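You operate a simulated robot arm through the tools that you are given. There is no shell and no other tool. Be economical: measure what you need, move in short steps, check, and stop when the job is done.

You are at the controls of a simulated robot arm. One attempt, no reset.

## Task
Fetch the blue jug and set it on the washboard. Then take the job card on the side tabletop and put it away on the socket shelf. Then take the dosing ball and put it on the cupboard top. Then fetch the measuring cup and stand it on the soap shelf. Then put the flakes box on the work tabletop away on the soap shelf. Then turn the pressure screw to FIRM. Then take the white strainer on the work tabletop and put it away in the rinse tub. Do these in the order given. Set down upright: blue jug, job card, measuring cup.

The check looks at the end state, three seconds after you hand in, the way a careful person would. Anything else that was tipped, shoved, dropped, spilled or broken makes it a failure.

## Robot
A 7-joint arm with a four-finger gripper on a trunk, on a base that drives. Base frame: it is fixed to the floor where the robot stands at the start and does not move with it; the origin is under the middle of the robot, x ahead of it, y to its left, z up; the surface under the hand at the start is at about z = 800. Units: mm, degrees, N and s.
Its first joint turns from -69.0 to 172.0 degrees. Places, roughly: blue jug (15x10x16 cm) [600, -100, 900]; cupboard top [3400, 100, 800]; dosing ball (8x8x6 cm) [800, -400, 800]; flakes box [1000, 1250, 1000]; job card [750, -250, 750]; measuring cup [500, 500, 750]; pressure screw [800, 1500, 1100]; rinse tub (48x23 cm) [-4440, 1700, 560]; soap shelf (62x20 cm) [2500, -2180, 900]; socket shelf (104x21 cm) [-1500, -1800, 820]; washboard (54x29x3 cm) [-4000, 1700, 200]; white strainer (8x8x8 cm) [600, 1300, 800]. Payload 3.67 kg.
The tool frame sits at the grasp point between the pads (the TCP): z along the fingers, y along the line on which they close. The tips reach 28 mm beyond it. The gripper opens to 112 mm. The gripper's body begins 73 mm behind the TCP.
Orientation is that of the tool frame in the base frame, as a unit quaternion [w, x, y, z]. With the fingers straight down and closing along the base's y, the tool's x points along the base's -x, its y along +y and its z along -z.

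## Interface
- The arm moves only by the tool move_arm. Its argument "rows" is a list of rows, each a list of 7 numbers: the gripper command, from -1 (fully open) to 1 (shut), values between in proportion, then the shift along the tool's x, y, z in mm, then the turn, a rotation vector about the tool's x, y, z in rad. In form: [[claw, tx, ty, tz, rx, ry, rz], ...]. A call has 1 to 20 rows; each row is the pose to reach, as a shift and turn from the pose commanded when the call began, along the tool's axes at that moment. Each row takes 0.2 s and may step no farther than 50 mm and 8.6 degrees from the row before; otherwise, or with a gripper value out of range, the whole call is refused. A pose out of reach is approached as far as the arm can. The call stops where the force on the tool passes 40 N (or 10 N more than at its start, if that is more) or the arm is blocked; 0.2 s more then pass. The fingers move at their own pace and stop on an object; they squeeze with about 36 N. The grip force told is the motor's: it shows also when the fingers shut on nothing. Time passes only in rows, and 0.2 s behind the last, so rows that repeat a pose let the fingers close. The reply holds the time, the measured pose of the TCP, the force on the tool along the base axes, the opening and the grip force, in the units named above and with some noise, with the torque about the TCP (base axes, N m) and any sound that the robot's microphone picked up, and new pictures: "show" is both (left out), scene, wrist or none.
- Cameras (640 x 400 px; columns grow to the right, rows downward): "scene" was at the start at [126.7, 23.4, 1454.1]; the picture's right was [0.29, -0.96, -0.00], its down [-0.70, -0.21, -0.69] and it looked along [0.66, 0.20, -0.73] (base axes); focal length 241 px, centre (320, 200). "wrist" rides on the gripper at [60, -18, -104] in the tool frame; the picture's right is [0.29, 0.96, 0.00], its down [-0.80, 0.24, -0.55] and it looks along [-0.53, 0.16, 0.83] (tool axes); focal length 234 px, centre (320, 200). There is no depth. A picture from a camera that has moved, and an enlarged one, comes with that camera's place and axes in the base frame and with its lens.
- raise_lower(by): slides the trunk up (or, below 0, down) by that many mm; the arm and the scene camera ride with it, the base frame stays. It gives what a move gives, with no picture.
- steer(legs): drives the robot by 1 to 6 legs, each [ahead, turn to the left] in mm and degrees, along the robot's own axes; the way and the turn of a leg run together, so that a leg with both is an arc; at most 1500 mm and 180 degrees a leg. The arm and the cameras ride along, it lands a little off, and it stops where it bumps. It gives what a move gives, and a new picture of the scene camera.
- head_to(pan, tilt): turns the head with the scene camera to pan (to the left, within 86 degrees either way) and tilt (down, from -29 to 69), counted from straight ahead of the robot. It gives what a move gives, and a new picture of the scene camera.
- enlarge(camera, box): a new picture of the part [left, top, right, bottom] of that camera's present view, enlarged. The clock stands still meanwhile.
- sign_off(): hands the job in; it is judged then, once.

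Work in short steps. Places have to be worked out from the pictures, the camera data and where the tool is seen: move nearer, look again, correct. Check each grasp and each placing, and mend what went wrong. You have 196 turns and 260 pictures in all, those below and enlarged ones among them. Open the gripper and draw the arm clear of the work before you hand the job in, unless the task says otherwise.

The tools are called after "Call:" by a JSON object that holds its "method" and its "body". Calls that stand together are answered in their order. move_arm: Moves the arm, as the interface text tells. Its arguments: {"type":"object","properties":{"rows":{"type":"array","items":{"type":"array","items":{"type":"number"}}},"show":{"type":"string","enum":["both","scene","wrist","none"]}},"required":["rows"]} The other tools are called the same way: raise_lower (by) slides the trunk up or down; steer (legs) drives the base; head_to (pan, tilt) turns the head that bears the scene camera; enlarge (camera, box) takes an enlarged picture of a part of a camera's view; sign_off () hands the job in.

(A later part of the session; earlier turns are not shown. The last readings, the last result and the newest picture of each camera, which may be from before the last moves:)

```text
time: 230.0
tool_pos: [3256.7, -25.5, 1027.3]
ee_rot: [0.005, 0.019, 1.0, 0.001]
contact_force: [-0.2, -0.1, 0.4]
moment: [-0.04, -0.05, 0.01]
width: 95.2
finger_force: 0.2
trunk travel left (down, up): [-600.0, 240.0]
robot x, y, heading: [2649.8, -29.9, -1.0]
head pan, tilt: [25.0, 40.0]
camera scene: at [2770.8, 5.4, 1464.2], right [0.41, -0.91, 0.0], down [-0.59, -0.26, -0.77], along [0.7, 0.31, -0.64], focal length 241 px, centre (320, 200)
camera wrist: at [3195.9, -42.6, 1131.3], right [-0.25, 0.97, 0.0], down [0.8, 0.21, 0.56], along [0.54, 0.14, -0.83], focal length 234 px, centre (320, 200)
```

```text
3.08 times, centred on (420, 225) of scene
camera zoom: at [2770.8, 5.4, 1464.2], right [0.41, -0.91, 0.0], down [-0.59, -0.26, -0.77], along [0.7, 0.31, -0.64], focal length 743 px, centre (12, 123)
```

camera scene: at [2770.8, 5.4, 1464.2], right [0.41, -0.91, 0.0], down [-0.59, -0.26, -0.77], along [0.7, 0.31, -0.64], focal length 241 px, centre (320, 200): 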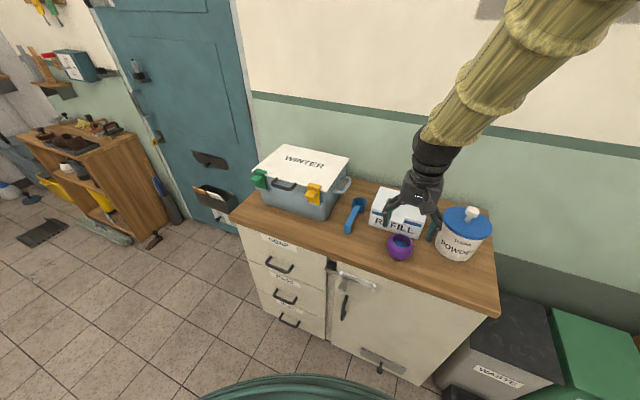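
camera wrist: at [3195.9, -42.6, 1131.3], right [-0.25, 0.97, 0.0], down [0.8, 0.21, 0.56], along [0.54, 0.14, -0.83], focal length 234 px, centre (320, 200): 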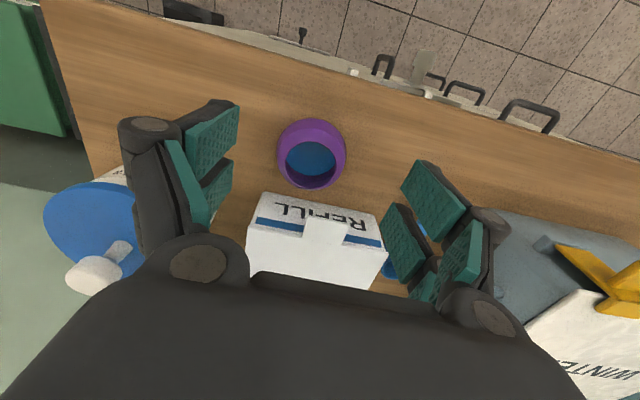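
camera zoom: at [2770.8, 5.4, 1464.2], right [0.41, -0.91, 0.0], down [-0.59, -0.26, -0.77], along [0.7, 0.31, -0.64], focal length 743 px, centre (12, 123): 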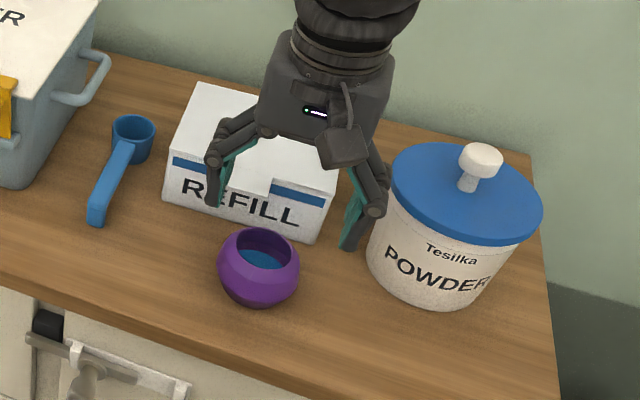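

Ball is set. I retract, and look to the right for the soap shelf before leaving.

Call:
{"method": "move_arm", "body": {"rows": [[-1, 40, -10, -10, 0, 0, 0], [-1, 80, -25, -20, 0, 0, 0], [-1, 100, -35, -25, 0, 0, 0]], "show": "none"}}

Call:
{"method": "steer", "body": {"legs": [[-250, 0], [0, -100]]}}

Call:
{"method": "head_to", "body": {"pan": 15, "tilt": 25}}

```text
time: 230.8
tool_pos: [3151.8, -54.0, 1049.9]
ee_rot: [0.003, 0.019, 1.0, 0.001]
contact_force: [0.7, 0.7, 0.7]
moment: [0.0, -0.02, 0.0]
width: 112.0
finger_force: 0.0
trunk travel left (down, up): [-600.0, 240.0]
robot x, y, heading: [2649.3, -28.3, -1.0]
head pan, tilt: [25.0, 40.0]
```

```text
time: 236.8
tool_pos: [2284.2, -522.8, 1047.8]
ee_rot: [0.003, 0.771, 0.637, -0.002]
contact_force: [-0.7, -0.2, -0.2]
moment: [-0.01, 0.0, 0.01]
width: 112.1
finger_force: 0.0
trunk travel left (down, up): [-600.0, 240.0]
robot x, y, heading: [2384.7, -23.0, -99.6]
head pan, tilt: [25.0, 40.0]
camera scene: at [2399.0, -155.7, 1464.0], right [-0.96, -0.27, 0.0], down [-0.17, 0.62, -0.77], along [0.21, -0.74, -0.64], focal length 241 px, centre (320, 200)
```

scene: 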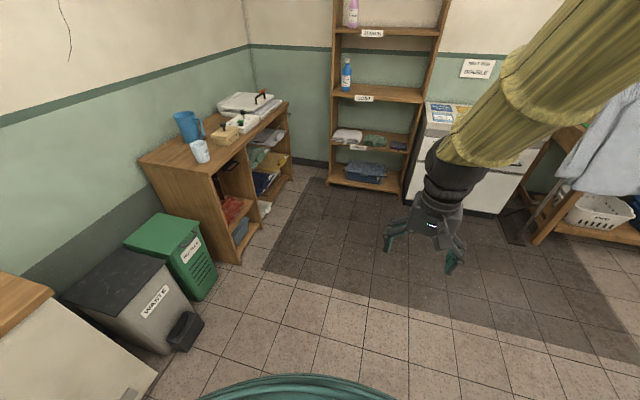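

```text
time: 237.6
tool_pos: [2285.1, -522.1, 1048.5]
ee_rot: [0.003, 0.77, 0.637, -0.002]
contact_force: [-0.4, 0.1, -0.4]
moment: [0.04, 0.02, -0.03]
width: 112.0
finger_force: 0.1
trunk travel left (down, up): [-600.0, 240.0]
robot x, y, heading: [2386.3, -27.9, -99.5]
head pan, tilt: [15.0, 25.0]
camera scene: at [2385.4, -165.6, 1487.2], right [-1.0, -0.1, 0.0], down [-0.04, 0.42, -0.91], along [0.09, -0.9, -0.42], focal length 241 px, centre (320, 200)
```

scene: 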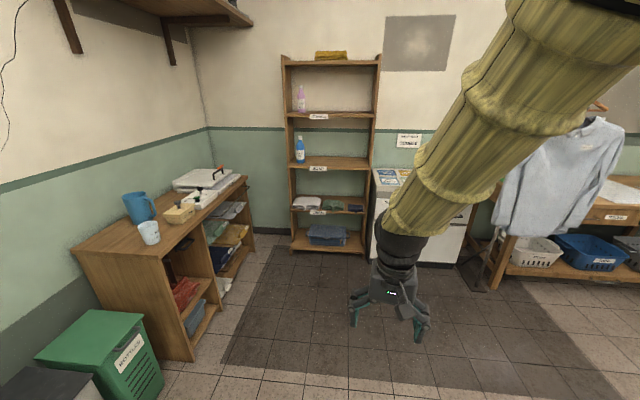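

Call:
{"method": "enlarge", "body": {"camera": "scene", "box": [270, 40, 400, 260]}}

```text
1.82 times, centred on (335, 150) of scene
camera zoom: at [2385.4, -165.6, 1487.2], right [-1.0, -0.1, 0.0], down [-0.04, 0.42, -0.91], along [0.09, -0.9, -0.42], focal length 439 px, centre (293, 291)
```

zoom: 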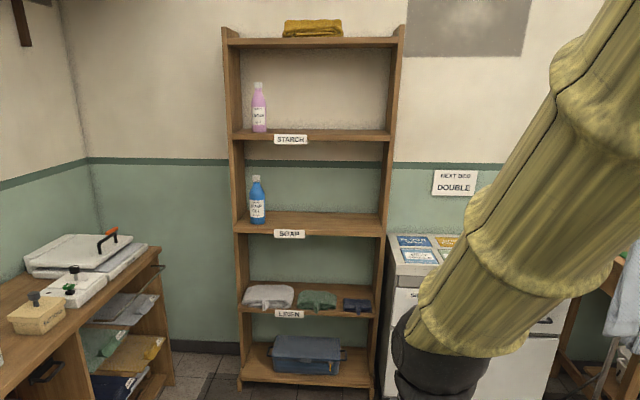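

The SOAP shelf is at z≈910, y −2080…−2280, with about 390 mm of clearance – I'll need a pitched hand there. Now back around to the work table for the measuring cup.

Call:
{"method": "head_to", "body": {"pan": 5, "tilt": 40}}

Call:
{"method": "steer", "body": {"legs": [[0, -2], [1090, 0], [0, -77.5], [1290, 0], [0, 12], [600, 0]]}}

```text
time: 238.4
tool_pos: [2285.5, -523.4, 1047.8]
ee_rot: [0.003, 0.77, 0.638, -0.002]
contact_force: [0.0, -0.9, -0.6]
moment: [0.0, 0.03, -0.01]
width: 112.0
finger_force: 0.0
trunk travel left (down, up): [-600.0, 240.0]
robot x, y, heading: [2384.8, -25.8, -99.5]
head pan, tilt: [5.0, 40.0]
camera scene: at [2369.9, -158.7, 1464.1], right [-1.0, 0.08, 0.0], down [0.05, 0.64, -0.77], along [-0.06, -0.76, -0.64], focal length 241 px, centre (320, 200)
```

scene: 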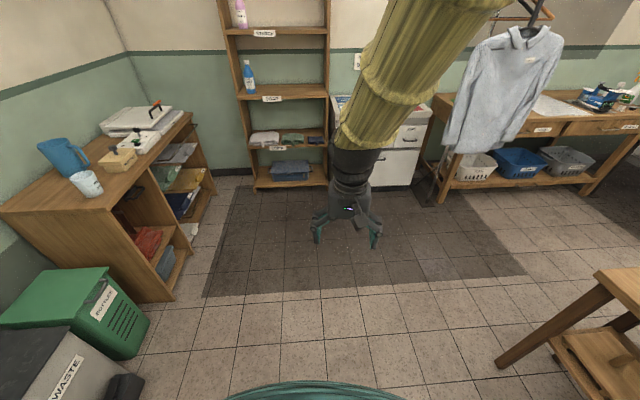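

```text
time: 257.6
tool_pos: [-219.9, -1323.0, 1048.6]
ee_rot: [0.002, 0.995, 0.097, -0.002]
contact_force: [0.7, 0.9, -0.3]
moment: [-0.05, 0.01, -0.03]
width: 111.7
finger_force: 0.0
trunk travel left (down, up): [-600.0, 240.0]
robot x, y, heading: [282.4, -1231.4, -167.6]
head pan, tilt: [5.0, 40.0]
camera scene: at [150.2, -1266.3, 1463.9], right [-0.3, 0.95, 0.0], down [0.61, 0.19, -0.77], along [-0.73, -0.23, -0.64], focal length 241 px, centre (320, 200)
```

scene: 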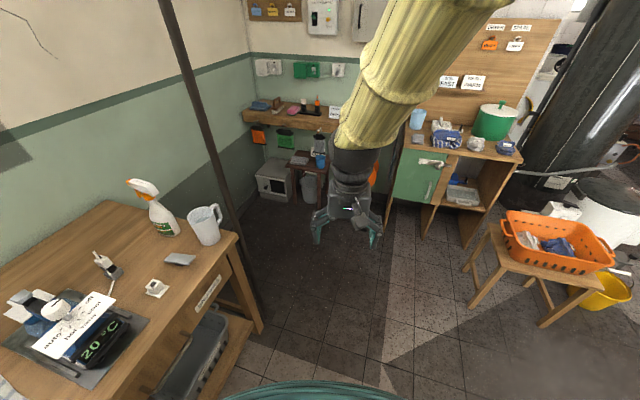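

Drive round to the front of the work table.

Call:
{"method": "steer", "body": {"legs": [[0, -67.4], [500, 0], [0, -28], [1250, 0], [0, -90]]}}

```text
time: 274.7
tool_pos: [356.1, 424.9, 1048.6]
ee_rot: [0.003, -0.026, 1.0, 0.002]
contact_force: [0.0, 0.6, 0.0]
moment: [0.0, 0.0, 0.01]
width: 112.1
finger_force: 0.1
trunk travel left (down, up): [-600.0, 240.0]
robot x, y, heading: [-154.5, 405.4, 4.3]
head pan, tilt: [5.0, 40.0]
camera scene: at [-16.6, 422.1, 1464.0], right [0.16, -0.99, 0.0], down [-0.63, -0.1, -0.77], along [0.76, 0.12, -0.64], focal length 241 px, centre (320, 200)
```

scene: 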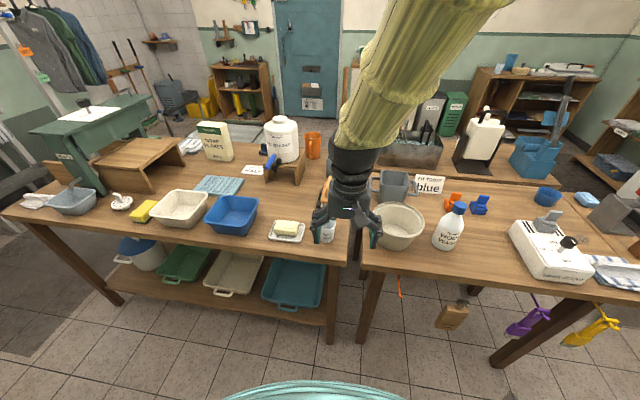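

Cup is behind the gripper; I bring the wrist camera nearer to it.

Call:
{"method": "move_arm", "body": {"rows": [[-1, -40, 20, 0, 0, 0, 0], [-1, -80, 40, 0, 0, 0, 0], [-1, -110, 60, 20, 0, 0, 0]]}}

Call:
{"method": "enlarge", "body": {"camera": "wrist", "box": [200, 20, 520, 220]}}

```text
time: 275.5
tool_pos: [465.8, 493.2, 1029.0]
ee_rot: [0.001, -0.026, 1.0, 0.001]
contact_force: [0.4, -0.5, 0.0]
moment: [-0.04, 0.06, 0.01]
width: 112.0
finger_force: 0.0
trunk travel left (down, up): [-600.0, 240.0]
robot x, y, heading: [-150.6, 405.4, 4.5]
head pan, tilt: [5.0, 40.0]
camera scene: at [-14.1, 423.7, 1463.7], right [0.16, -0.99, 0.0], down [-0.64, -0.1, -0.76], along [0.75, 0.12, -0.64], focal length 241 px, centre (320, 200)
camera wrist: at [407.2, 471.0, 1133.7], right [-0.34, 0.94, 0.0], down [0.78, 0.28, 0.56], along [0.52, 0.19, -0.83], focal length 234 px, centre (320, 200)
```

scene: 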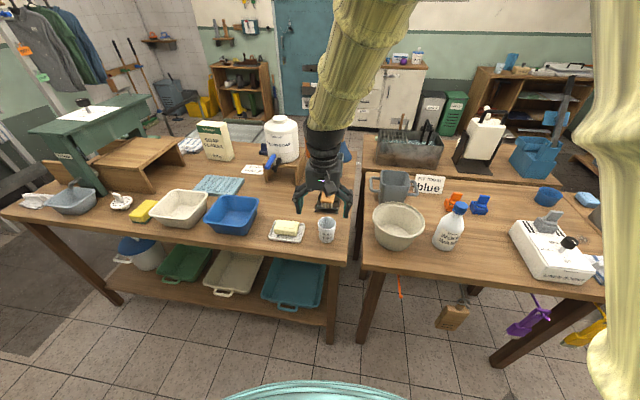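
wrist: 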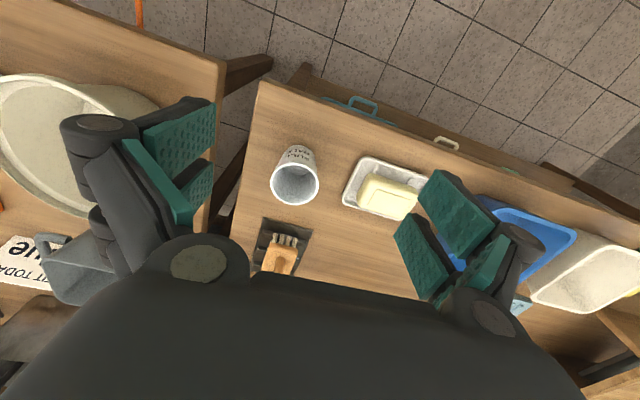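

```text
2.00 times, centred on (360, 120) of wrist
camera zoom: at [407.2, 471.0, 1133.7], right [-0.34, 0.94, 0.0], down [0.78, 0.28, 0.56], along [0.52, 0.19, -0.83], focal length 468 px, centre (240, 360)
```

zoom: 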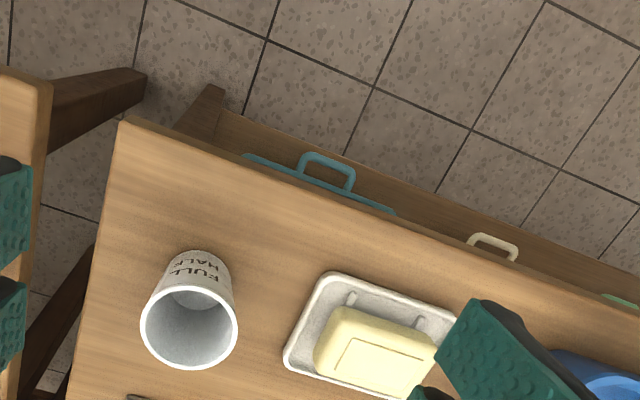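

Cup at ≈(549, 491), about 60 mm wide and 88 high, apparently empty. I pitch the hand 45° forward so the same grasp suits the shelf, and stop 110 mm short along the approach line.

Call:
{"method": "move_arm", "body": {"rows": [[-1, 0, 0, 10, 0, -0.131, 0], [-1, 0, 0, 25, 0, -0.262, 0], [-1, 0, -1, 45, 0, -0.393, 0], [-1, 0, -2, 65, 0, -0.524, 0], [-1, 0, -2, 85, 0, -0.654, 0], [-1, -5, -2, 100, 0, -0.785, 0], [-1, -5, -2, 100, 0, -0.785, 0]]}}

```text
time: 277.3
tool_pos: [490.4, 481.7, 974.6]
ee_rot: [0.395, 0.027, 0.917, 0.056]
contact_force: [0.8, -0.8, -0.4]
moment: [0.03, 0.05, 0.01]
width: 111.7
finger_force: 0.0
out of reach, approached as far as the arm can: row 4, 5, 6
trunk travel left (down, up): [-600.0, 240.0]
robot x, y, heading: [-149.9, 403.1, 4.1]
head pan, tilt: [5.0, 40.0]
stopped in row 7: the arm was blocked; the commanded pose is now the measured one
camera scene: at [-15.1, 421.8, 1463.8], right [0.16, -0.99, 0.0], down [-0.64, -0.1, -0.77], along [0.76, 0.12, -0.64], focal length 241 px, centre (320, 200)
camera wrist: at [373.0, 460.1, 1002.2], right [-0.19, 0.98, -0.09], down [0.15, 0.12, 0.98], along [0.97, 0.18, -0.17], focal length 234 px, centre (320, 200)
```

scene: 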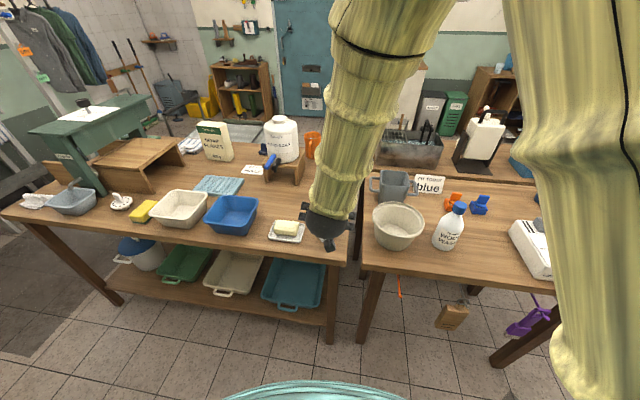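
wrist: 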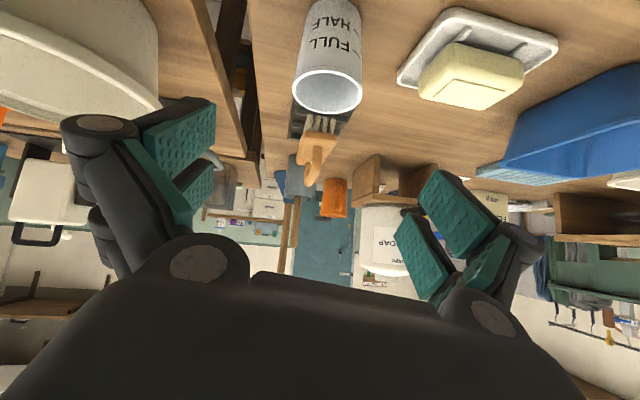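

The arm is cramped this close; the pitched pose needs the robot farther back. I back up 170 mm and look.

Call:
{"method": "steer", "body": {"legs": [[-170, 0]]}}

Call:
{"method": "move_arm", "body": {"rows": [[-1, 0, 0, 0, 0.02, 0.015, -0.067], [-1, 0, 0, 0, 0.04, 0.031, -0.135]]}}

```text
time: 278.7
tool_pos: [319.0, 468.7, 976.0]
ee_rot: [0.395, 0.029, 0.916, 0.056]
contact_force: [-0.5, -0.5, 0.8]
moment: [-0.01, -0.01, -0.02]
width: 112.2
finger_force: 0.1
trunk travel left (down, up): [-600.0, 240.0]
robot x, y, heading: [-316.7, 390.2, 4.5]
head pan, tilt: [5.0, 40.0]
camera scene: at [-186.6, 409.4, 1464.2], right [0.16, -0.99, 0.0], down [-0.63, -0.1, -0.77], along [0.76, 0.12, -0.64], focal length 241 px, centre (320, 200)
```

scene: 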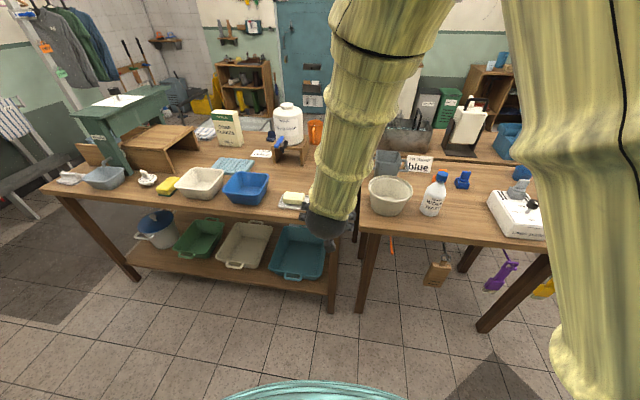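

```text
time: 279.3
tool_pos: [329.5, 459.0, 991.2]
ee_rot: [0.378, 0.006, 0.925, 0.036]
contact_force: [-0.6, 0.1, 0.6]
moment: [0.0, 0.01, 0.0]
width: 112.0
finger_force: 0.1
trunk travel left (down, up): [-600.0, 240.0]
robot x, y, heading: [-318.0, 391.2, 4.1]
head pan, tilt: [5.0, 40.0]
camera scene: at [-184.8, 409.4, 1464.0], right [0.16, -0.99, 0.0], down [-0.63, -0.1, -0.77], along [0.76, 0.12, -0.64], focal length 241 px, centre (320, 200)
camera wrist: at [214.8, 434.9, 1022.9], right [-0.22, 0.97, -0.13], down [0.18, 0.17, 0.97], along [0.96, 0.19, -0.21], focal length 234 px, centre (320, 200)
```

scene: 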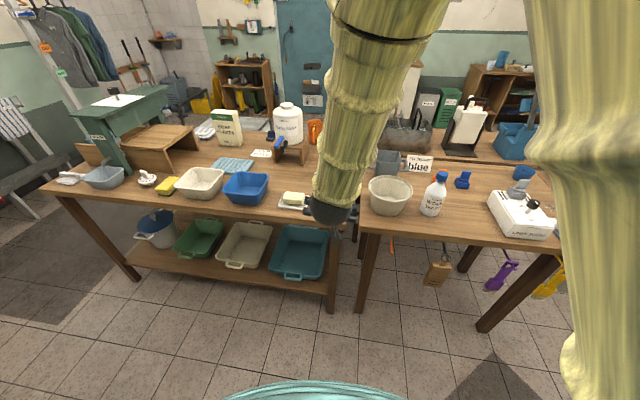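
wrist: 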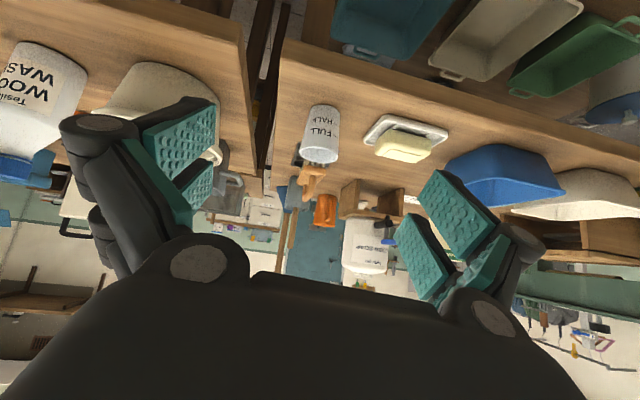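

Better. I straighten the small roll and move to the pre-grasp point 110 mm short of the cup.

Call:
{"method": "move_arm", "body": {"rows": [[-1, -14, 5, 37, 0.005, -0.002, -0.02], [-1, -28, 10, 73, 0.01, -0.004, -0.04], [-1, -42, 15, 110, 0.015, -0.006, -0.06], [-1, -57, 20, 146, 0.019, -0.009, -0.082], [-1, -57, 20, 146, 0.019, -0.009, -0.082]]}}

```text
time: 280.0
tool_pos: [409.9, 462.0, 990.8]
ee_rot: [0.393, 0.014, 0.919, 0.044]
contact_force: [0.7, -0.6, 0.2]
moment: [0.0, 0.02, 0.0]
width: 111.7
finger_force: 0.0
trunk travel left (down, up): [-600.0, 240.0]
robot x, y, heading: [-318.1, 390.5, 4.0]
head pan, tilt: [5.0, 40.0]
stopped in row 3: the arm was blocked; the commanded pose is now the measured one
camera scene: at [-184.4, 409.5, 1463.9], right [0.16, -0.99, 0.0], down [-0.63, -0.1, -0.77], along [0.76, 0.12, -0.64], focal length 241 px, centre (320, 200)
camera wrist: at [293.4, 439.0, 1018.5], right [-0.21, 0.97, -0.12], down [0.15, 0.15, 0.98], along [0.97, 0.19, -0.18], focal length 234 px, centre (320, 200)
```

scene: 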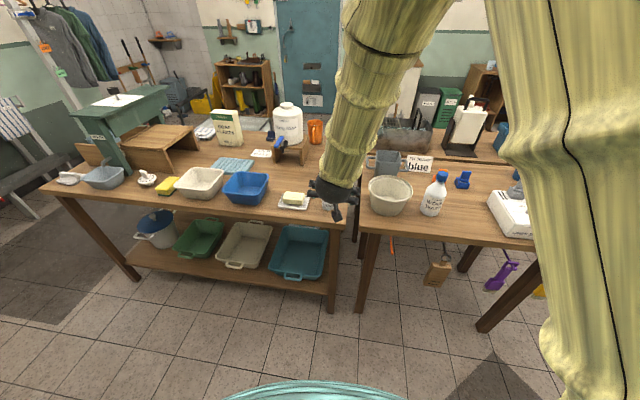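
wrist: 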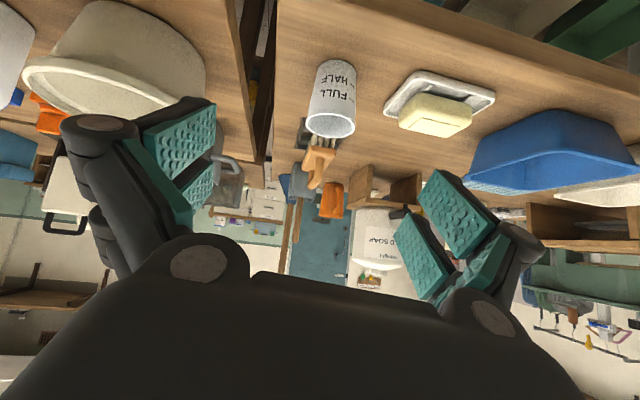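

The arm can't go lower in this pitch, but the trunk can: I lower the trunk 141 mm so TCP is at cup height, still 100 mm short of the cup.

Call:
{"method": "raise_lower", "body": {"by": -138}}

Call:
{"method": "move_arm", "body": {"rows": [[-1, -30, 14, 33, 0, 0, 0], [-1, -31, 27, 34, 0, 0, 0]]}}

```text
time: 281.6
tool_pos: [407.7, 462.4, 853.3]
ee_rot: [0.393, 0.012, 0.918, 0.045]
contact_force: [0.5, 0.4, -0.5]
moment: [0.0, 0.02, -0.01]
width: 112.0
finger_force: 0.1
trunk travel left (down, up): [-462.0, 378.0]
robot x, y, heading: [-319.1, 391.4, 4.4]
head pan, tilt: [5.0, 40.0]
```

```text
time: 282.4
tool_pos: [468.6, 467.4, 880.1]
ee_rot: [0.393, 0.049, 0.915, 0.071]
contact_force: [-0.9, 0.9, 0.6]
moment: [0.01, -0.01, 0.03]
width: 111.9
finger_force: 0.1
trunk travel left (down, up): [-462.0, 378.0]
robot x, y, heading: [-318.9, 391.2, 4.2]
head pan, tilt: [5.0, 40.0]
stopped in row 2: the arm was blocked; the commanded pose is now the measured one
camera scene: at [-184.6, 408.7, 1326.0], right [0.16, -0.99, 0.0], down [-0.63, -0.1, -0.77], along [0.76, 0.12, -0.64], focal length 241 px, centre (320, 200)
camera wrist: at [350.8, 448.2, 906.2], right [-0.16, 0.99, -0.04], down [0.15, 0.07, 0.99], along [0.97, 0.16, -0.16], focal length 234 px, centre (320, 200)
```

scene: 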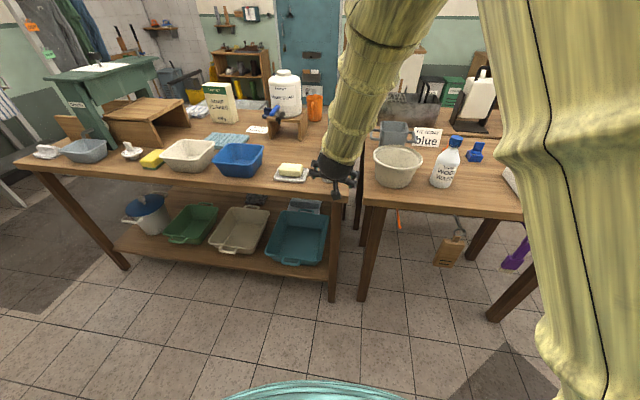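
wrist: 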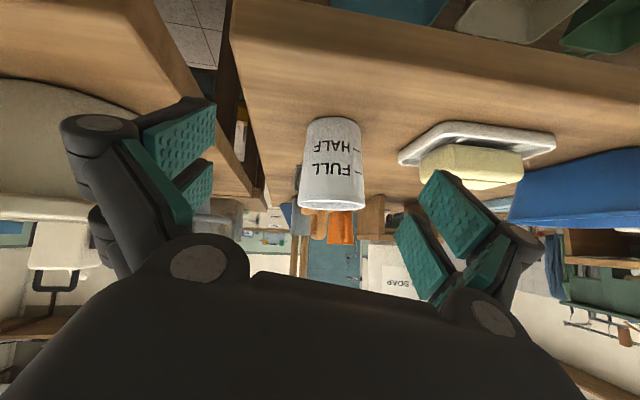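

The 45° pitch hits an arm limit (the hand rolled). A gentler 23° pitch should do for both grasp and shelf; I raise the trunk back and reorient to that, level in roll.

Call:
{"method": "raise_lower", "body": {"by": 138}}

Call:
{"method": "move_arm", "body": {"rows": [[-1, 0, 0, 0, 0.022, 0.104, -0.044], [-1, 0, 0, 0, 0.043, 0.208, -0.088], [-1, 0, 0, 0, 0.065, 0.311, -0.131], [-1, 0, 0, 0, 0.086, 0.415, -0.175], [-1, 0, 0, 0, 0.086, 0.415, -0.175]]}}

```text
time: 284.1
tool_pos: [467.0, 468.9, 1018.5]
ee_rot: [0.394, 0.049, 0.915, 0.071]
contact_force: [-0.3, 0.5, -0.4]
moment: [-0.03, 0.03, -0.02]
width: 111.7
finger_force: 0.1
trunk travel left (down, up): [-600.0, 240.0]
robot x, y, heading: [-316.4, 392.1, 4.0]
head pan, tilt: [5.0, 40.0]
```

```text
time: 285.5
tool_pos: [485.6, 439.8, 1054.5]
ee_rot: [0.205, 0.01, 0.977, 0.053]
contact_force: [0.1, -0.1, -0.1]
moment: [0.03, 0.03, 0.02]
width: 112.1
finger_force: 0.1
trunk travel left (down, up): [-600.0, 240.0]
robot x, y, heading: [-319.4, 392.1, 4.2]
head pan, tilt: [5.0, 40.0]
stopped in row 5: the arm was blocked; the commanded pose is now the measured one
camera scene: at [-184.4, 408.4, 1464.0], right [0.16, -0.99, 0.0], down [-0.64, -0.1, -0.77], along [0.76, 0.12, -0.64], focal length 241 px, centre (320, 200)
camera wrist: at [388.8, 412.5, 1125.3], right [-0.27, 0.96, -0.01], down [0.51, 0.15, 0.85], along [0.82, 0.22, -0.53], focal length 234 px, centre (320, 200)
```

scene: 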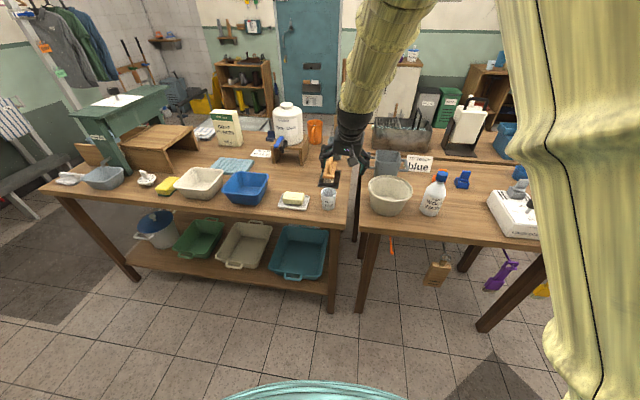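
wrist: 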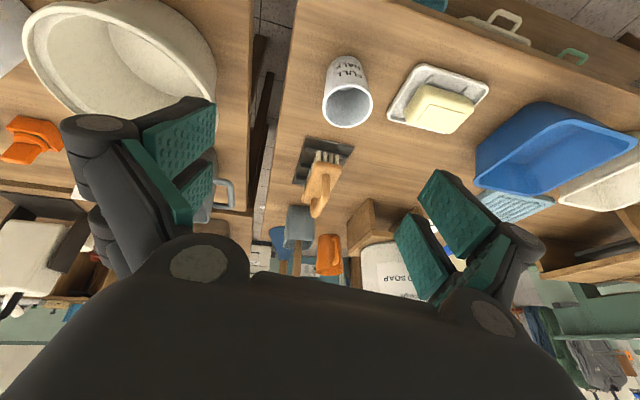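

The arm seems to be bound by its own posture this close in. I extend it forward and up a little while levelling, to see whether it tracks again.

Call:
{"method": "move_arm", "body": {"rows": [[-1, -30, 0, 3, 0.03, 0.006, -0.03], [-1, -60, 0, 6, 0.05, 0.012, -0.06], [-1, -90, 0, 9, 0.076, 0.017, -0.096], [-1, -90, 0, 9, 0.076, 0.017, -0.096]], "show": "scene"}}

```text
time: 286.5
tool_pos: [569.5, 431.9, 1087.0]
ee_rot: [0.199, -0.026, 0.98, 0.01]
contact_force: [-0.2, -0.3, -0.6]
moment: [-0.01, -0.01, 0.03]
width: 112.0
finger_force: 0.1
trunk travel left (down, up): [-600.0, 240.0]
robot x, y, heading: [-315.9, 387.6, 4.0]
head pan, tilt: [5.0, 40.0]
camera scene: at [-185.7, 409.2, 1464.1], right [0.16, -0.99, 0.0], down [-0.63, -0.1, -0.77], along [0.76, 0.12, -0.64], focal length 241 px, centre (320, 200)
```

scene: 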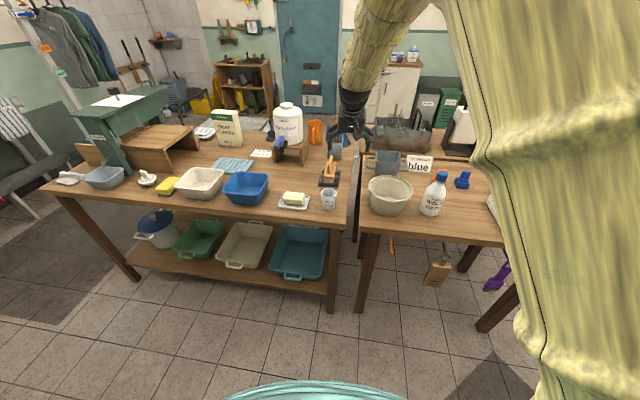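

It tracks cleanly now. I move to the pre-grasp point 90 mm short of the cup along the pitched axis.

Call:
{"method": "move_arm", "body": {"rows": [[-1, 22, 12, 24, 0, 0, 0], [-1, 44, 23, 48, 0, 0, 0], [-1, 66, 35, 73, 0, 0, 0], [-1, 88, 46, 97, 0, 0, 0], [-1, 110, 58, 121, 0, 0, 0], [-1, 110, 58, 121, 0, 0, 0]]}}

```text
time: 288.1
tool_pos: [530.2, 461.3, 940.6]
ee_rot: [0.195, 0.006, 0.98, 0.033]
contact_force: [0.7, 0.2, 0.2]
moment: [-0.04, 0.01, 0.0]
width: 112.2
finger_force: 0.0
trunk travel left (down, up): [-600.0, 240.0]
robot x, y, heading: [-319.5, 392.6, 4.0]
head pan, tilt: [5.0, 40.0]
stopped in row 6: the arm was blocked; the commanded pose is now the measured one
camera scene: at [-184.3, 409.1, 1463.9], right [0.16, -0.99, 0.0], down [-0.64, -0.1, -0.77], along [0.76, 0.12, -0.64], focal length 241 px, centre (320, 200)
camera wrist: at [435.5, 438.0, 1012.7], right [-0.27, 0.96, -0.05], down [0.52, 0.18, 0.83], along [0.81, 0.2, -0.55], focal length 234 px, centre (320, 200)
```

scene: 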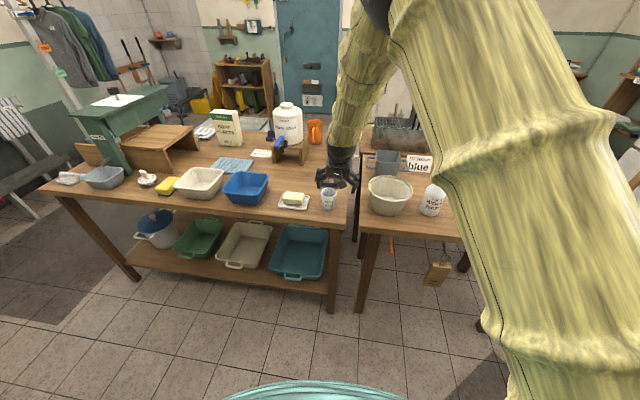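
wrist: 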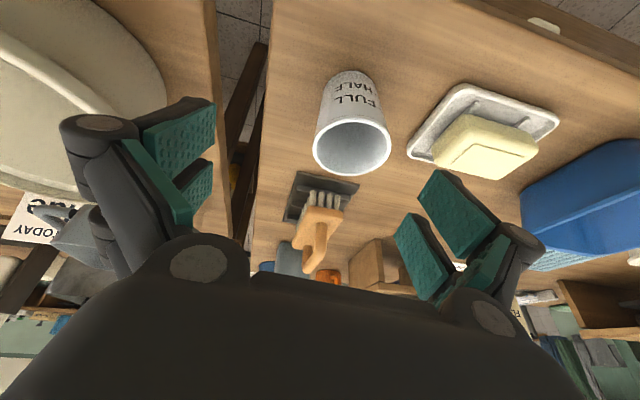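

Motions toward the near left bind the arm; I turn the base 15° left so the cup lies to the right of centre, after raising the hand.

Call:
{"method": "move_arm", "body": {"rows": [[-1, -10, 0, -40, 0, 0, 0], [-1, -20, 0, -80, 0, 0, 0], [-1, -30, -30, -110, 0.03, 0, -0.03]], "show": "none"}}

Call:
{"method": "steer", "body": {"legs": [[0, 15]]}}

```text
time: 288.9
tool_pos: [508.2, 427.6, 1055.9]
ee_rot: [0.198, -0.01, 0.98, 0.013]
contact_force: [-0.7, 0.1, -0.7]
moment: [-0.01, 0.0, 0.01]
width: 112.0
finger_force: 0.1
trunk travel left (down, up): [-600.0, 240.0]
robot x, y, heading: [-315.9, 390.7, 4.0]
head pan, tilt: [5.0, 40.0]
```

```text
time: 290.2
tool_pos: [473.1, 641.1, 1051.8]
ee_rot: [0.193, -0.136, 0.971, 0.039]
contact_force: [1.0, -0.2, 0.5]
moment: [-0.08, 0.01, -0.04]
width: 112.1
finger_force: 0.0
trunk travel left (down, up): [-600.0, 240.0]
robot x, y, heading: [-321.0, 392.5, 19.0]
head pan, tilt: [5.0, 40.0]
camera scene: at [-194.0, 444.4, 1464.0], right [0.41, -0.91, 0.0], down [-0.59, -0.26, -0.77], along [0.7, 0.31, -0.64], focal length 241 px, centre (320, 200)
```

scene: 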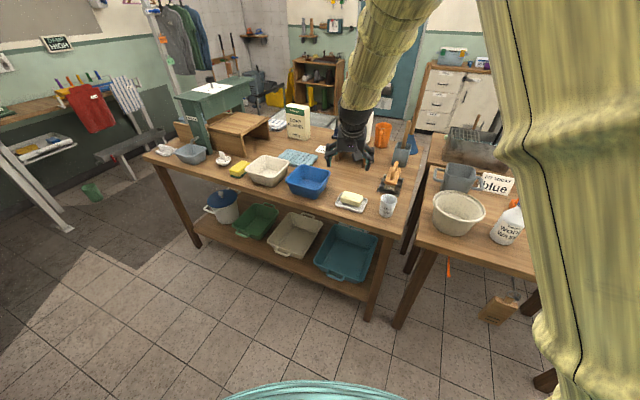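

Now move right over and then down to the pre-grasp point.

Call:
{"method": "move_arm", "body": {"rows": [[-0.8, 10, -45, 0, 0, 0, 0], [-0.8, 20, -90, 10, 0, 0, 0], [-0.7, 30, -130, 30, 0, 0, 0], [-0.6, 40, -170, 50, 0, 0, 0], [-0.6, 50, -170, 80, 0, 0, 0], [-0.6, 50, -170, 104, 0, 0, 0], [-0.6, 50, -170, 104, 0, 0, 0]]}}

```text
time: 291.8
tool_pos: [517.1, 479.8, 934.2]
ee_rot: [0.193, -0.135, 0.971, 0.04]
contact_force: [-0.6, 0.4, 0.5]
moment: [-0.01, -0.05, 0.01]
width: 89.8
finger_force: 0.0
trunk travel left (down, up): [-600.0, 240.0]
robot x, y, heading: [-318.9, 389.8, 19.3]
head pan, tilt: [5.0, 40.0]
camera scene: at [-194.5, 443.8, 1464.1], right [0.41, -0.91, 0.0], down [-0.59, -0.26, -0.77], along [0.7, 0.31, -0.64], focal length 241 px, centre (320, 200)
camera wrist: at [431.6, 431.8, 1007.5], right [-0.52, 0.85, -0.09], down [0.44, 0.36, 0.82], along [0.73, 0.39, -0.56], focal length 234 px, centre (320, 200)
```

scene: 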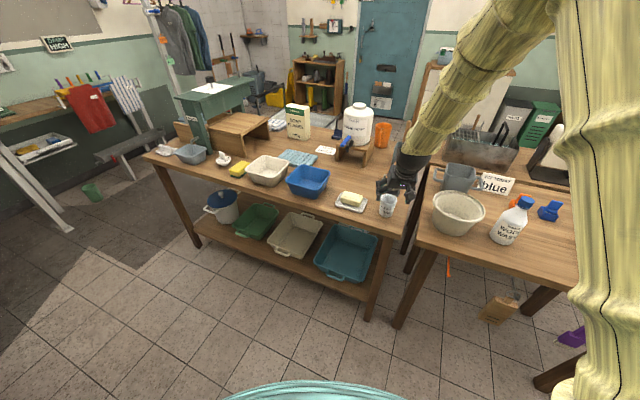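
wrist: 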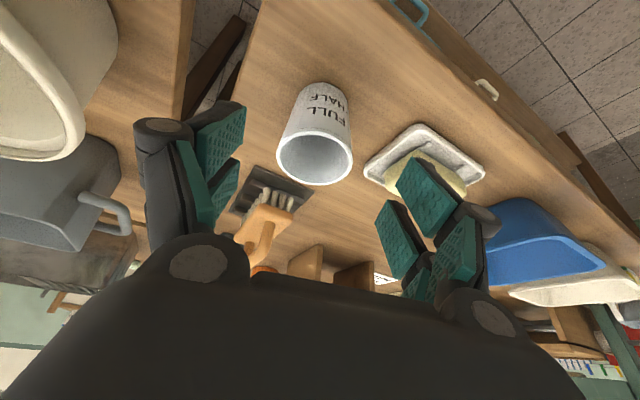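

Tracking well. Refined cup centre ≈(557, 489), rim z≈875. I advance along the axis to grip height.

Call:
{"method": "move_arm", "body": {"rows": [[-0.6, -1, -5, 35, 0, 0, 0], [-0.6, -2, -5, 65, 0, 0, 0], [-0.6, -3, -5, 85, 0, 0, 0], [-0.6, -3, -5, 98, 0, 0, 0]]}}

```text
time: 292.8
tool_pos: [556.4, 486.4, 842.7]
ee_rot: [0.193, -0.136, 0.971, 0.041]
contact_force: [0.7, 0.3, -0.4]
moment: [0.0, -0.03, 0.01]
width: 89.3
finger_force: 0.0
trunk travel left (down, up): [-600.0, 240.0]
robot x, y, heading: [-315.8, 389.9, 19.3]
head pan, tilt: [5.0, 40.0]
camera scene: at [-193.6, 443.6, 1464.0], right [0.41, -0.91, 0.0], down [-0.59, -0.26, -0.77], along [0.7, 0.31, -0.64], focal length 241 px, centre (320, 200)
camera wrist: at [470.3, 441.1, 916.0], right [-0.52, 0.85, -0.09], down [0.44, 0.36, 0.82], along [0.73, 0.39, -0.56], focal length 234 px, centre (320, 200)
```

scene: 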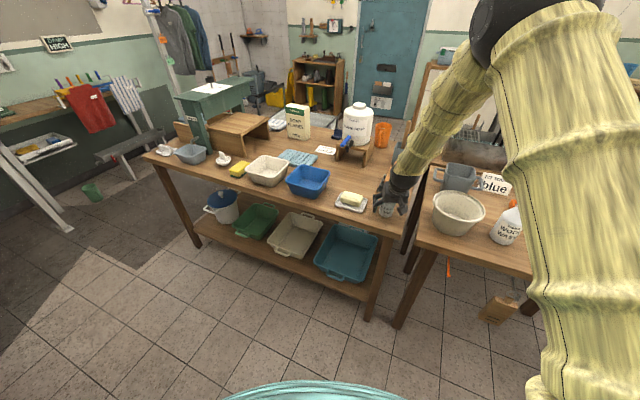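
wrist: 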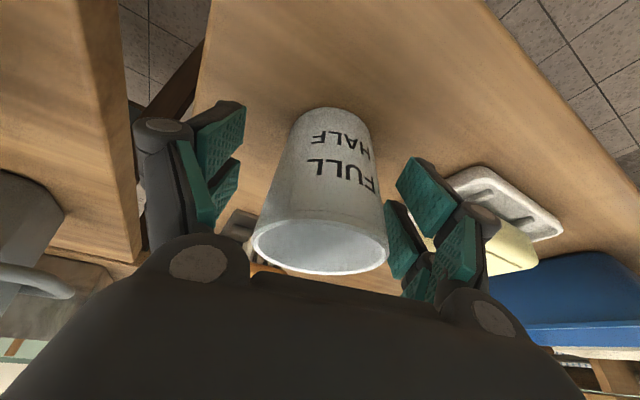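

Cup is between the fingers; shift 5 mm to centre and close gently.

Call:
{"method": "move_arm", "body": {"rows": [[-0.6, 0, 5, 2, 0, 0, 0], [-0.3, 0, 5, 2, 0, 0, 0], [0, 0, 5, 2, 0, 0, 0], [0.2, 0, 5, 2, 0, 0, 0], [0.5, 0, 5, 2, 0, 0, 0], [0.5, 0, 5, 2, 0, 0, 0]]}}

```text
time: 294.2
tool_pos: [555.1, 493.1, 840.5]
ee_rot: [0.193, -0.136, 0.971, 0.04]
contact_force: [0.8, 0.6, -0.8]
moment: [-0.01, 0.0, -0.04]
width: 54.4
finger_force: 36.0
trunk travel left (down, up): [-600.0, 240.0]
robot x, y, heading: [-313.9, 390.1, 19.1]
head pan, tilt: [5.0, 40.0]
camera scene: at [-193.7, 443.4, 1464.0], right [0.41, -0.91, 0.0], down [-0.59, -0.26, -0.77], along [0.7, 0.31, -0.64], focal length 241 px, centre (320, 200)
camera wrist: at [469.6, 445.4, 914.3], right [-0.52, 0.85, -0.09], down [0.44, 0.36, 0.82], along [0.73, 0.39, -0.56], focal length 234 px, centre (320, 200)
```

scene: 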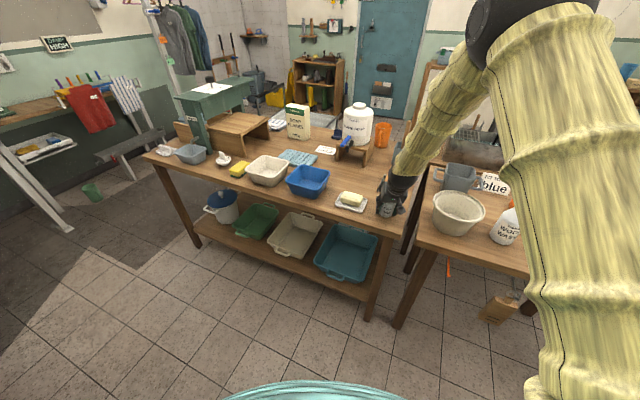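
wrist: 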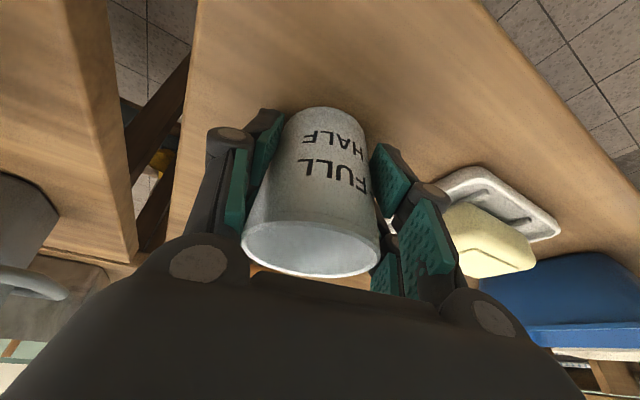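

Gripped at 54 mm. Lift straight up 150 mm.

Call:
{"method": "move_arm", "body": {"rows": [[1, -4, 0, -9, 0, 0, 0], [1, -12, 1, -28, 0, 0, 0], [1, -27, 2, -65, 0, 0, 0], [1, -43, 3, -101, 0, 0, 0], [1, -60, 4, -143, 0, 0, 0], [1, -75, 4, -180, 0, 0, 0]]}}

```text
time: 295.6
tool_pos: [554.8, 493.1, 1037.8]
ee_rot: [0.193, -0.136, 0.971, 0.04]
contact_force: [-0.2, 0.6, 0.2]
moment: [0.02, 0.02, -0.01]
width: 54.7
finger_force: 36.0
trunk travel left (down, up): [-600.0, 240.0]
robot x, y, heading: [-315.0, 392.7, 19.2]
head pan, tilt: [5.0, 40.0]
camera scene: at [-194.6, 443.1, 1464.0], right [0.41, -0.91, 0.0], down [-0.59, -0.26, -0.77], along [0.7, 0.31, -0.64], focal length 241 px, centre (320, 200)
camera wrist: at [468.8, 447.0, 1110.9], right [-0.52, 0.85, -0.09], down [0.44, 0.36, 0.82], along [0.73, 0.39, -0.56], focal length 234 px, centre (320, 200)
```

scene: 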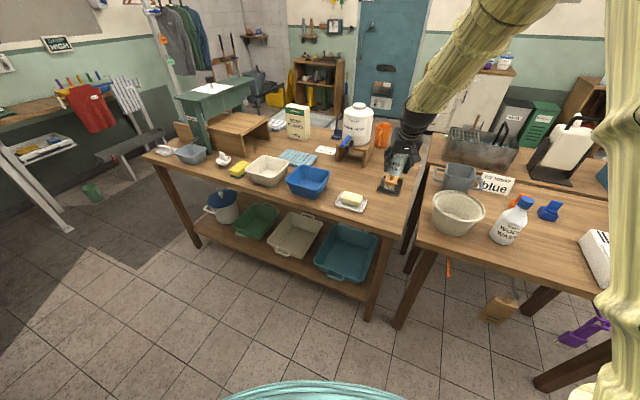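
wrist: 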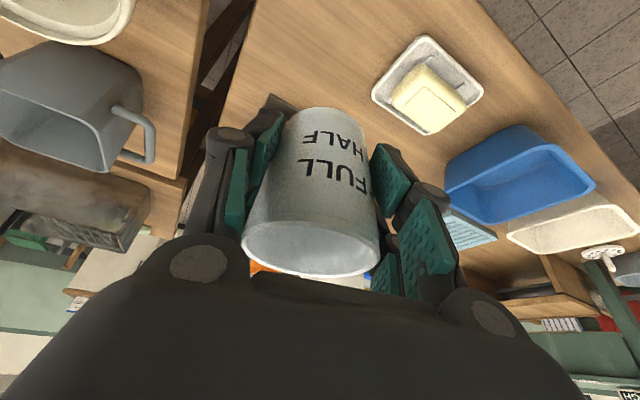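

Secure. I retract 150 mm (keeping the right offset) and raise the trunk for clearance while driving.

Call:
{"method": "move_arm", "body": {"rows": [[1, 35, -2, -14, 0, 0, 0], [1, 69, -4, -29, 0, 0, 0], [1, 104, -6, -43, 0, 0, 0], [1, 138, -8, -58, 0, 0, 0], [1, 138, -8, -58, 0, 0, 0]], "show": "none"}}

Call:
{"method": "raise_lower", "body": {"by": 100}}

```text
time: 296.8
tool_pos: [410.9, 442.9, 1036.3]
ee_rot: [0.193, -0.136, 0.971, 0.04]
contact_force: [0.8, -0.9, -0.2]
moment: [0.02, -0.02, -0.03]
width: 54.6
finger_force: 36.2
trunk travel left (down, up): [-600.0, 240.0]
robot x, y, heading: [-318.9, 388.4, 19.4]
head pan, tilt: [5.0, 40.0]
```

```text
time: 298.1
tool_pos: [411.0, 442.0, 1136.6]
ee_rot: [0.193, -0.136, 0.971, 0.04]
contact_force: [-0.1, 0.3, -0.4]
moment: [0.0, 0.02, 0.04]
width: 54.5
finger_force: 36.0
trunk travel left (down, up): [-700.0, 140.0]
robot x, y, heading: [-319.7, 394.8, 19.1]
head pan, tilt: [5.0, 40.0]
```

Drive the known route around the right of the tables.

Call:
{"method": "steer", "body": {"legs": [[0, -98], [1100, 0], [0, 31], [620, 0], [0, 53]]}}

```text
time: 314.8
tool_pos: [1034.4, -1269.8, 1138.3]
ee_rot: [0.196, -0.009, 0.98, 0.015]
contact_force: [0.2, 0.6, -0.4]
moment: [-0.01, 0.0, -0.03]
width: 54.6
finger_force: 35.9
trunk travel left (down, up): [-700.0, 140.0]
robot x, y, heading: [316.8, -1129.1, 4.5]
head pan, tilt: [5.0, 40.0]
camera scene: at [450.3, -1113.3, 1564.0], right [0.16, -0.99, 0.0], down [-0.63, -0.1, -0.77], along [0.76, 0.12, -0.64], focal length 241 px, centre (320, 200)
```

scene: 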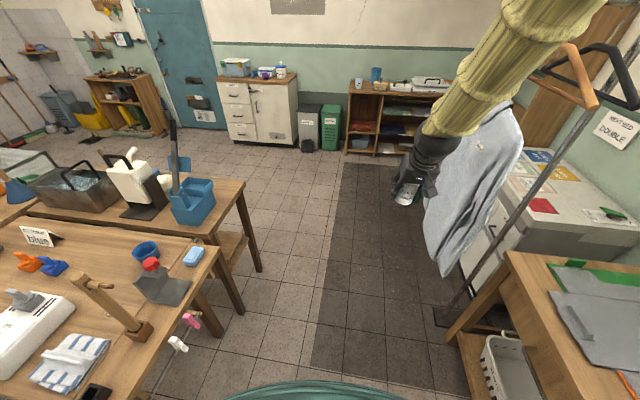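

The robe is on the right; I keep to y≈−1030 while passing.

Call:
{"method": "steer", "body": {"legs": [[0, 5.1], [590, 0], [0, -8.6], [1300, 0]]}}

```text
time: 325.5
tool_pos: [2928.2, -1216.9, 1136.8]
ee_rot: [0.197, 0.021, 0.98, 0.009]
contact_force: [-0.6, -0.3, 0.0]
moment: [0.02, 0.01, 0.0]
width: 54.6
finger_force: 36.0
trunk travel left (down, up): [-700.0, 140.0]
robot x, y, heading: [2223.3, -1034.3, 0.7]
head pan, tilt: [5.0, 40.0]
camera scene: at [2354.6, -1023.0, 1563.9], right [0.1, -0.99, 0.0], down [-0.64, -0.06, -0.77], along [0.76, 0.08, -0.64], focal length 241 px, centre (320, 200)
```

scene: 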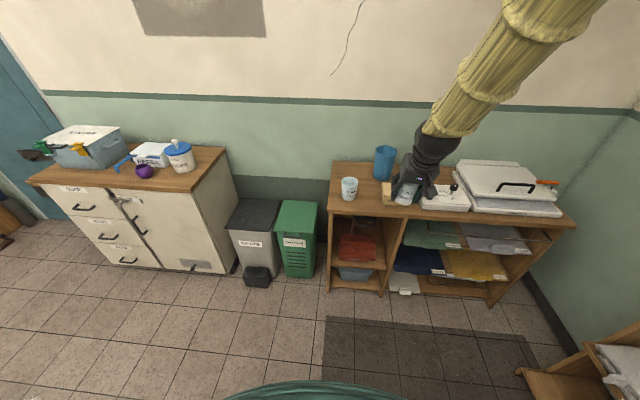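

Next, shift to about (2515, −1150) and face the bookcase.

Call:
{"method": "steer", "body": {"legs": [[0, -22.4], [300, 0], [0, -68.5]]}}

Call:
{"method": "head_to", "body": {"pan": 5, "tilt": 30}}

```text
time: 331.7
tool_pos: [2289.3, -1845.0, 1137.5]
ee_rot: [0.143, 0.719, 0.666, -0.136]
contact_force: [0.8, -0.7, -0.3]
moment: [0.02, -0.04, -0.02]
width: 54.5
finger_force: 35.7
trunk travel left (down, up): [-700.0, 140.0]
robot x, y, heading: [2497.3, -1145.1, -91.2]
head pan, tilt: [5.0, 40.0]
camera scene: at [2501.1, -1277.5, 1564.0], right [-1.0, -0.07, 0.0], down [-0.04, 0.64, -0.77], along [0.05, -0.76, -0.64], focal length 241 px, centre (320, 200)
```

scene: 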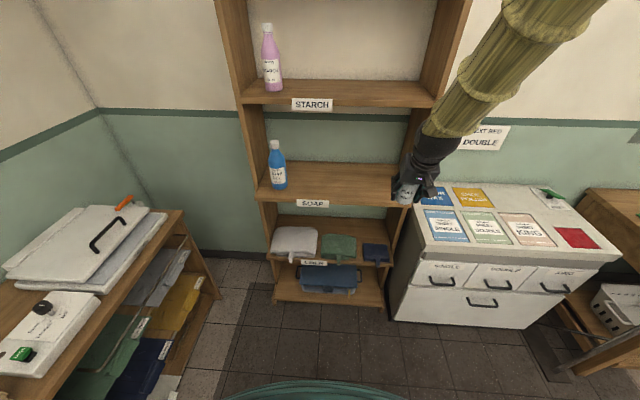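

```text
time: 332.5
tool_pos: [2290.7, -1844.4, 1136.6]
ee_rot: [0.143, 0.719, 0.666, -0.136]
contact_force: [-0.7, 0.0, 0.0]
moment: [-0.01, 0.04, 0.02]
width: 54.3
finger_force: 35.7
trunk travel left (down, up): [-700.0, 140.0]
robot x, y, heading: [2493.8, -1143.1, -90.9]
head pan, tilt: [5.0, 30.0]
camera scene: at [2501.7, -1283.1, 1579.3], right [-1.0, -0.07, 0.0], down [-0.03, 0.5, -0.87], along [0.06, -0.86, -0.5], focal length 241 px, centre (320, 200)
```

scene: 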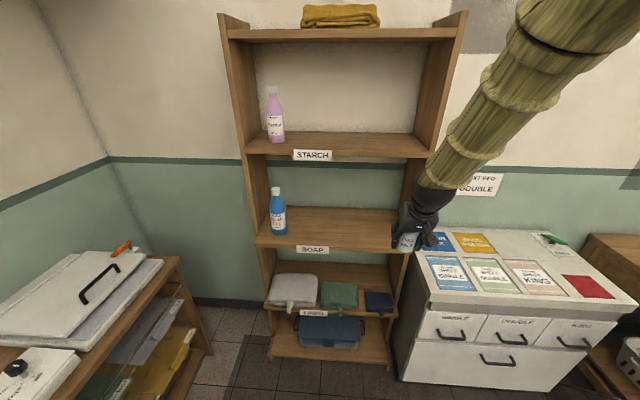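

Opening of the SOAP shelf: z 910–1280, front edge y≈−2052, x 2227–2804; blue bottle at left. I lower the trunk 150 mm, creep forward 130 mm and shift to x≈2330.

Call:
{"method": "raise_lower", "body": {"by": -150}}

Call:
{"method": "steer", "body": {"legs": [[130, 0]]}}

```text
time: 334.2
tool_pos: [2289.1, -1844.6, 986.8]
ee_rot: [0.143, 0.719, 0.666, -0.135]
contact_force: [0.0, -0.1, -0.3]
moment: [-0.02, 0.01, 0.02]
width: 54.3
finger_force: 36.2
trunk travel left (down, up): [-550.0, 290.0]
robot x, y, heading: [2493.9, -1144.2, -91.2]
head pan, tilt: [5.0, 30.0]
```

```text
time: 335.5
tool_pos: [2285.2, -1980.2, 985.6]
ee_rot: [0.143, 0.721, 0.665, -0.135]
contact_force: [-0.2, -0.5, 0.1]
moment: [0.0, 0.01, 0.01]
width: 54.4
finger_force: 36.5
trunk travel left (down, up): [-550.0, 290.0]
robot x, y, heading: [2496.2, -1278.1, -91.4]
head pan, tilt: [5.0, 30.0]
camera scene: at [2498.1, -1419.9, 1429.1], right [-1.0, -0.06, 0.0], down [-0.03, 0.5, -0.87], along [0.06, -0.86, -0.5], focal length 241 px, centre (320, 200)
```

scene: 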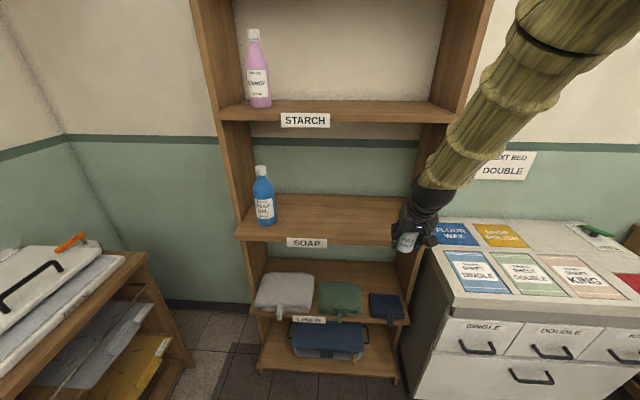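

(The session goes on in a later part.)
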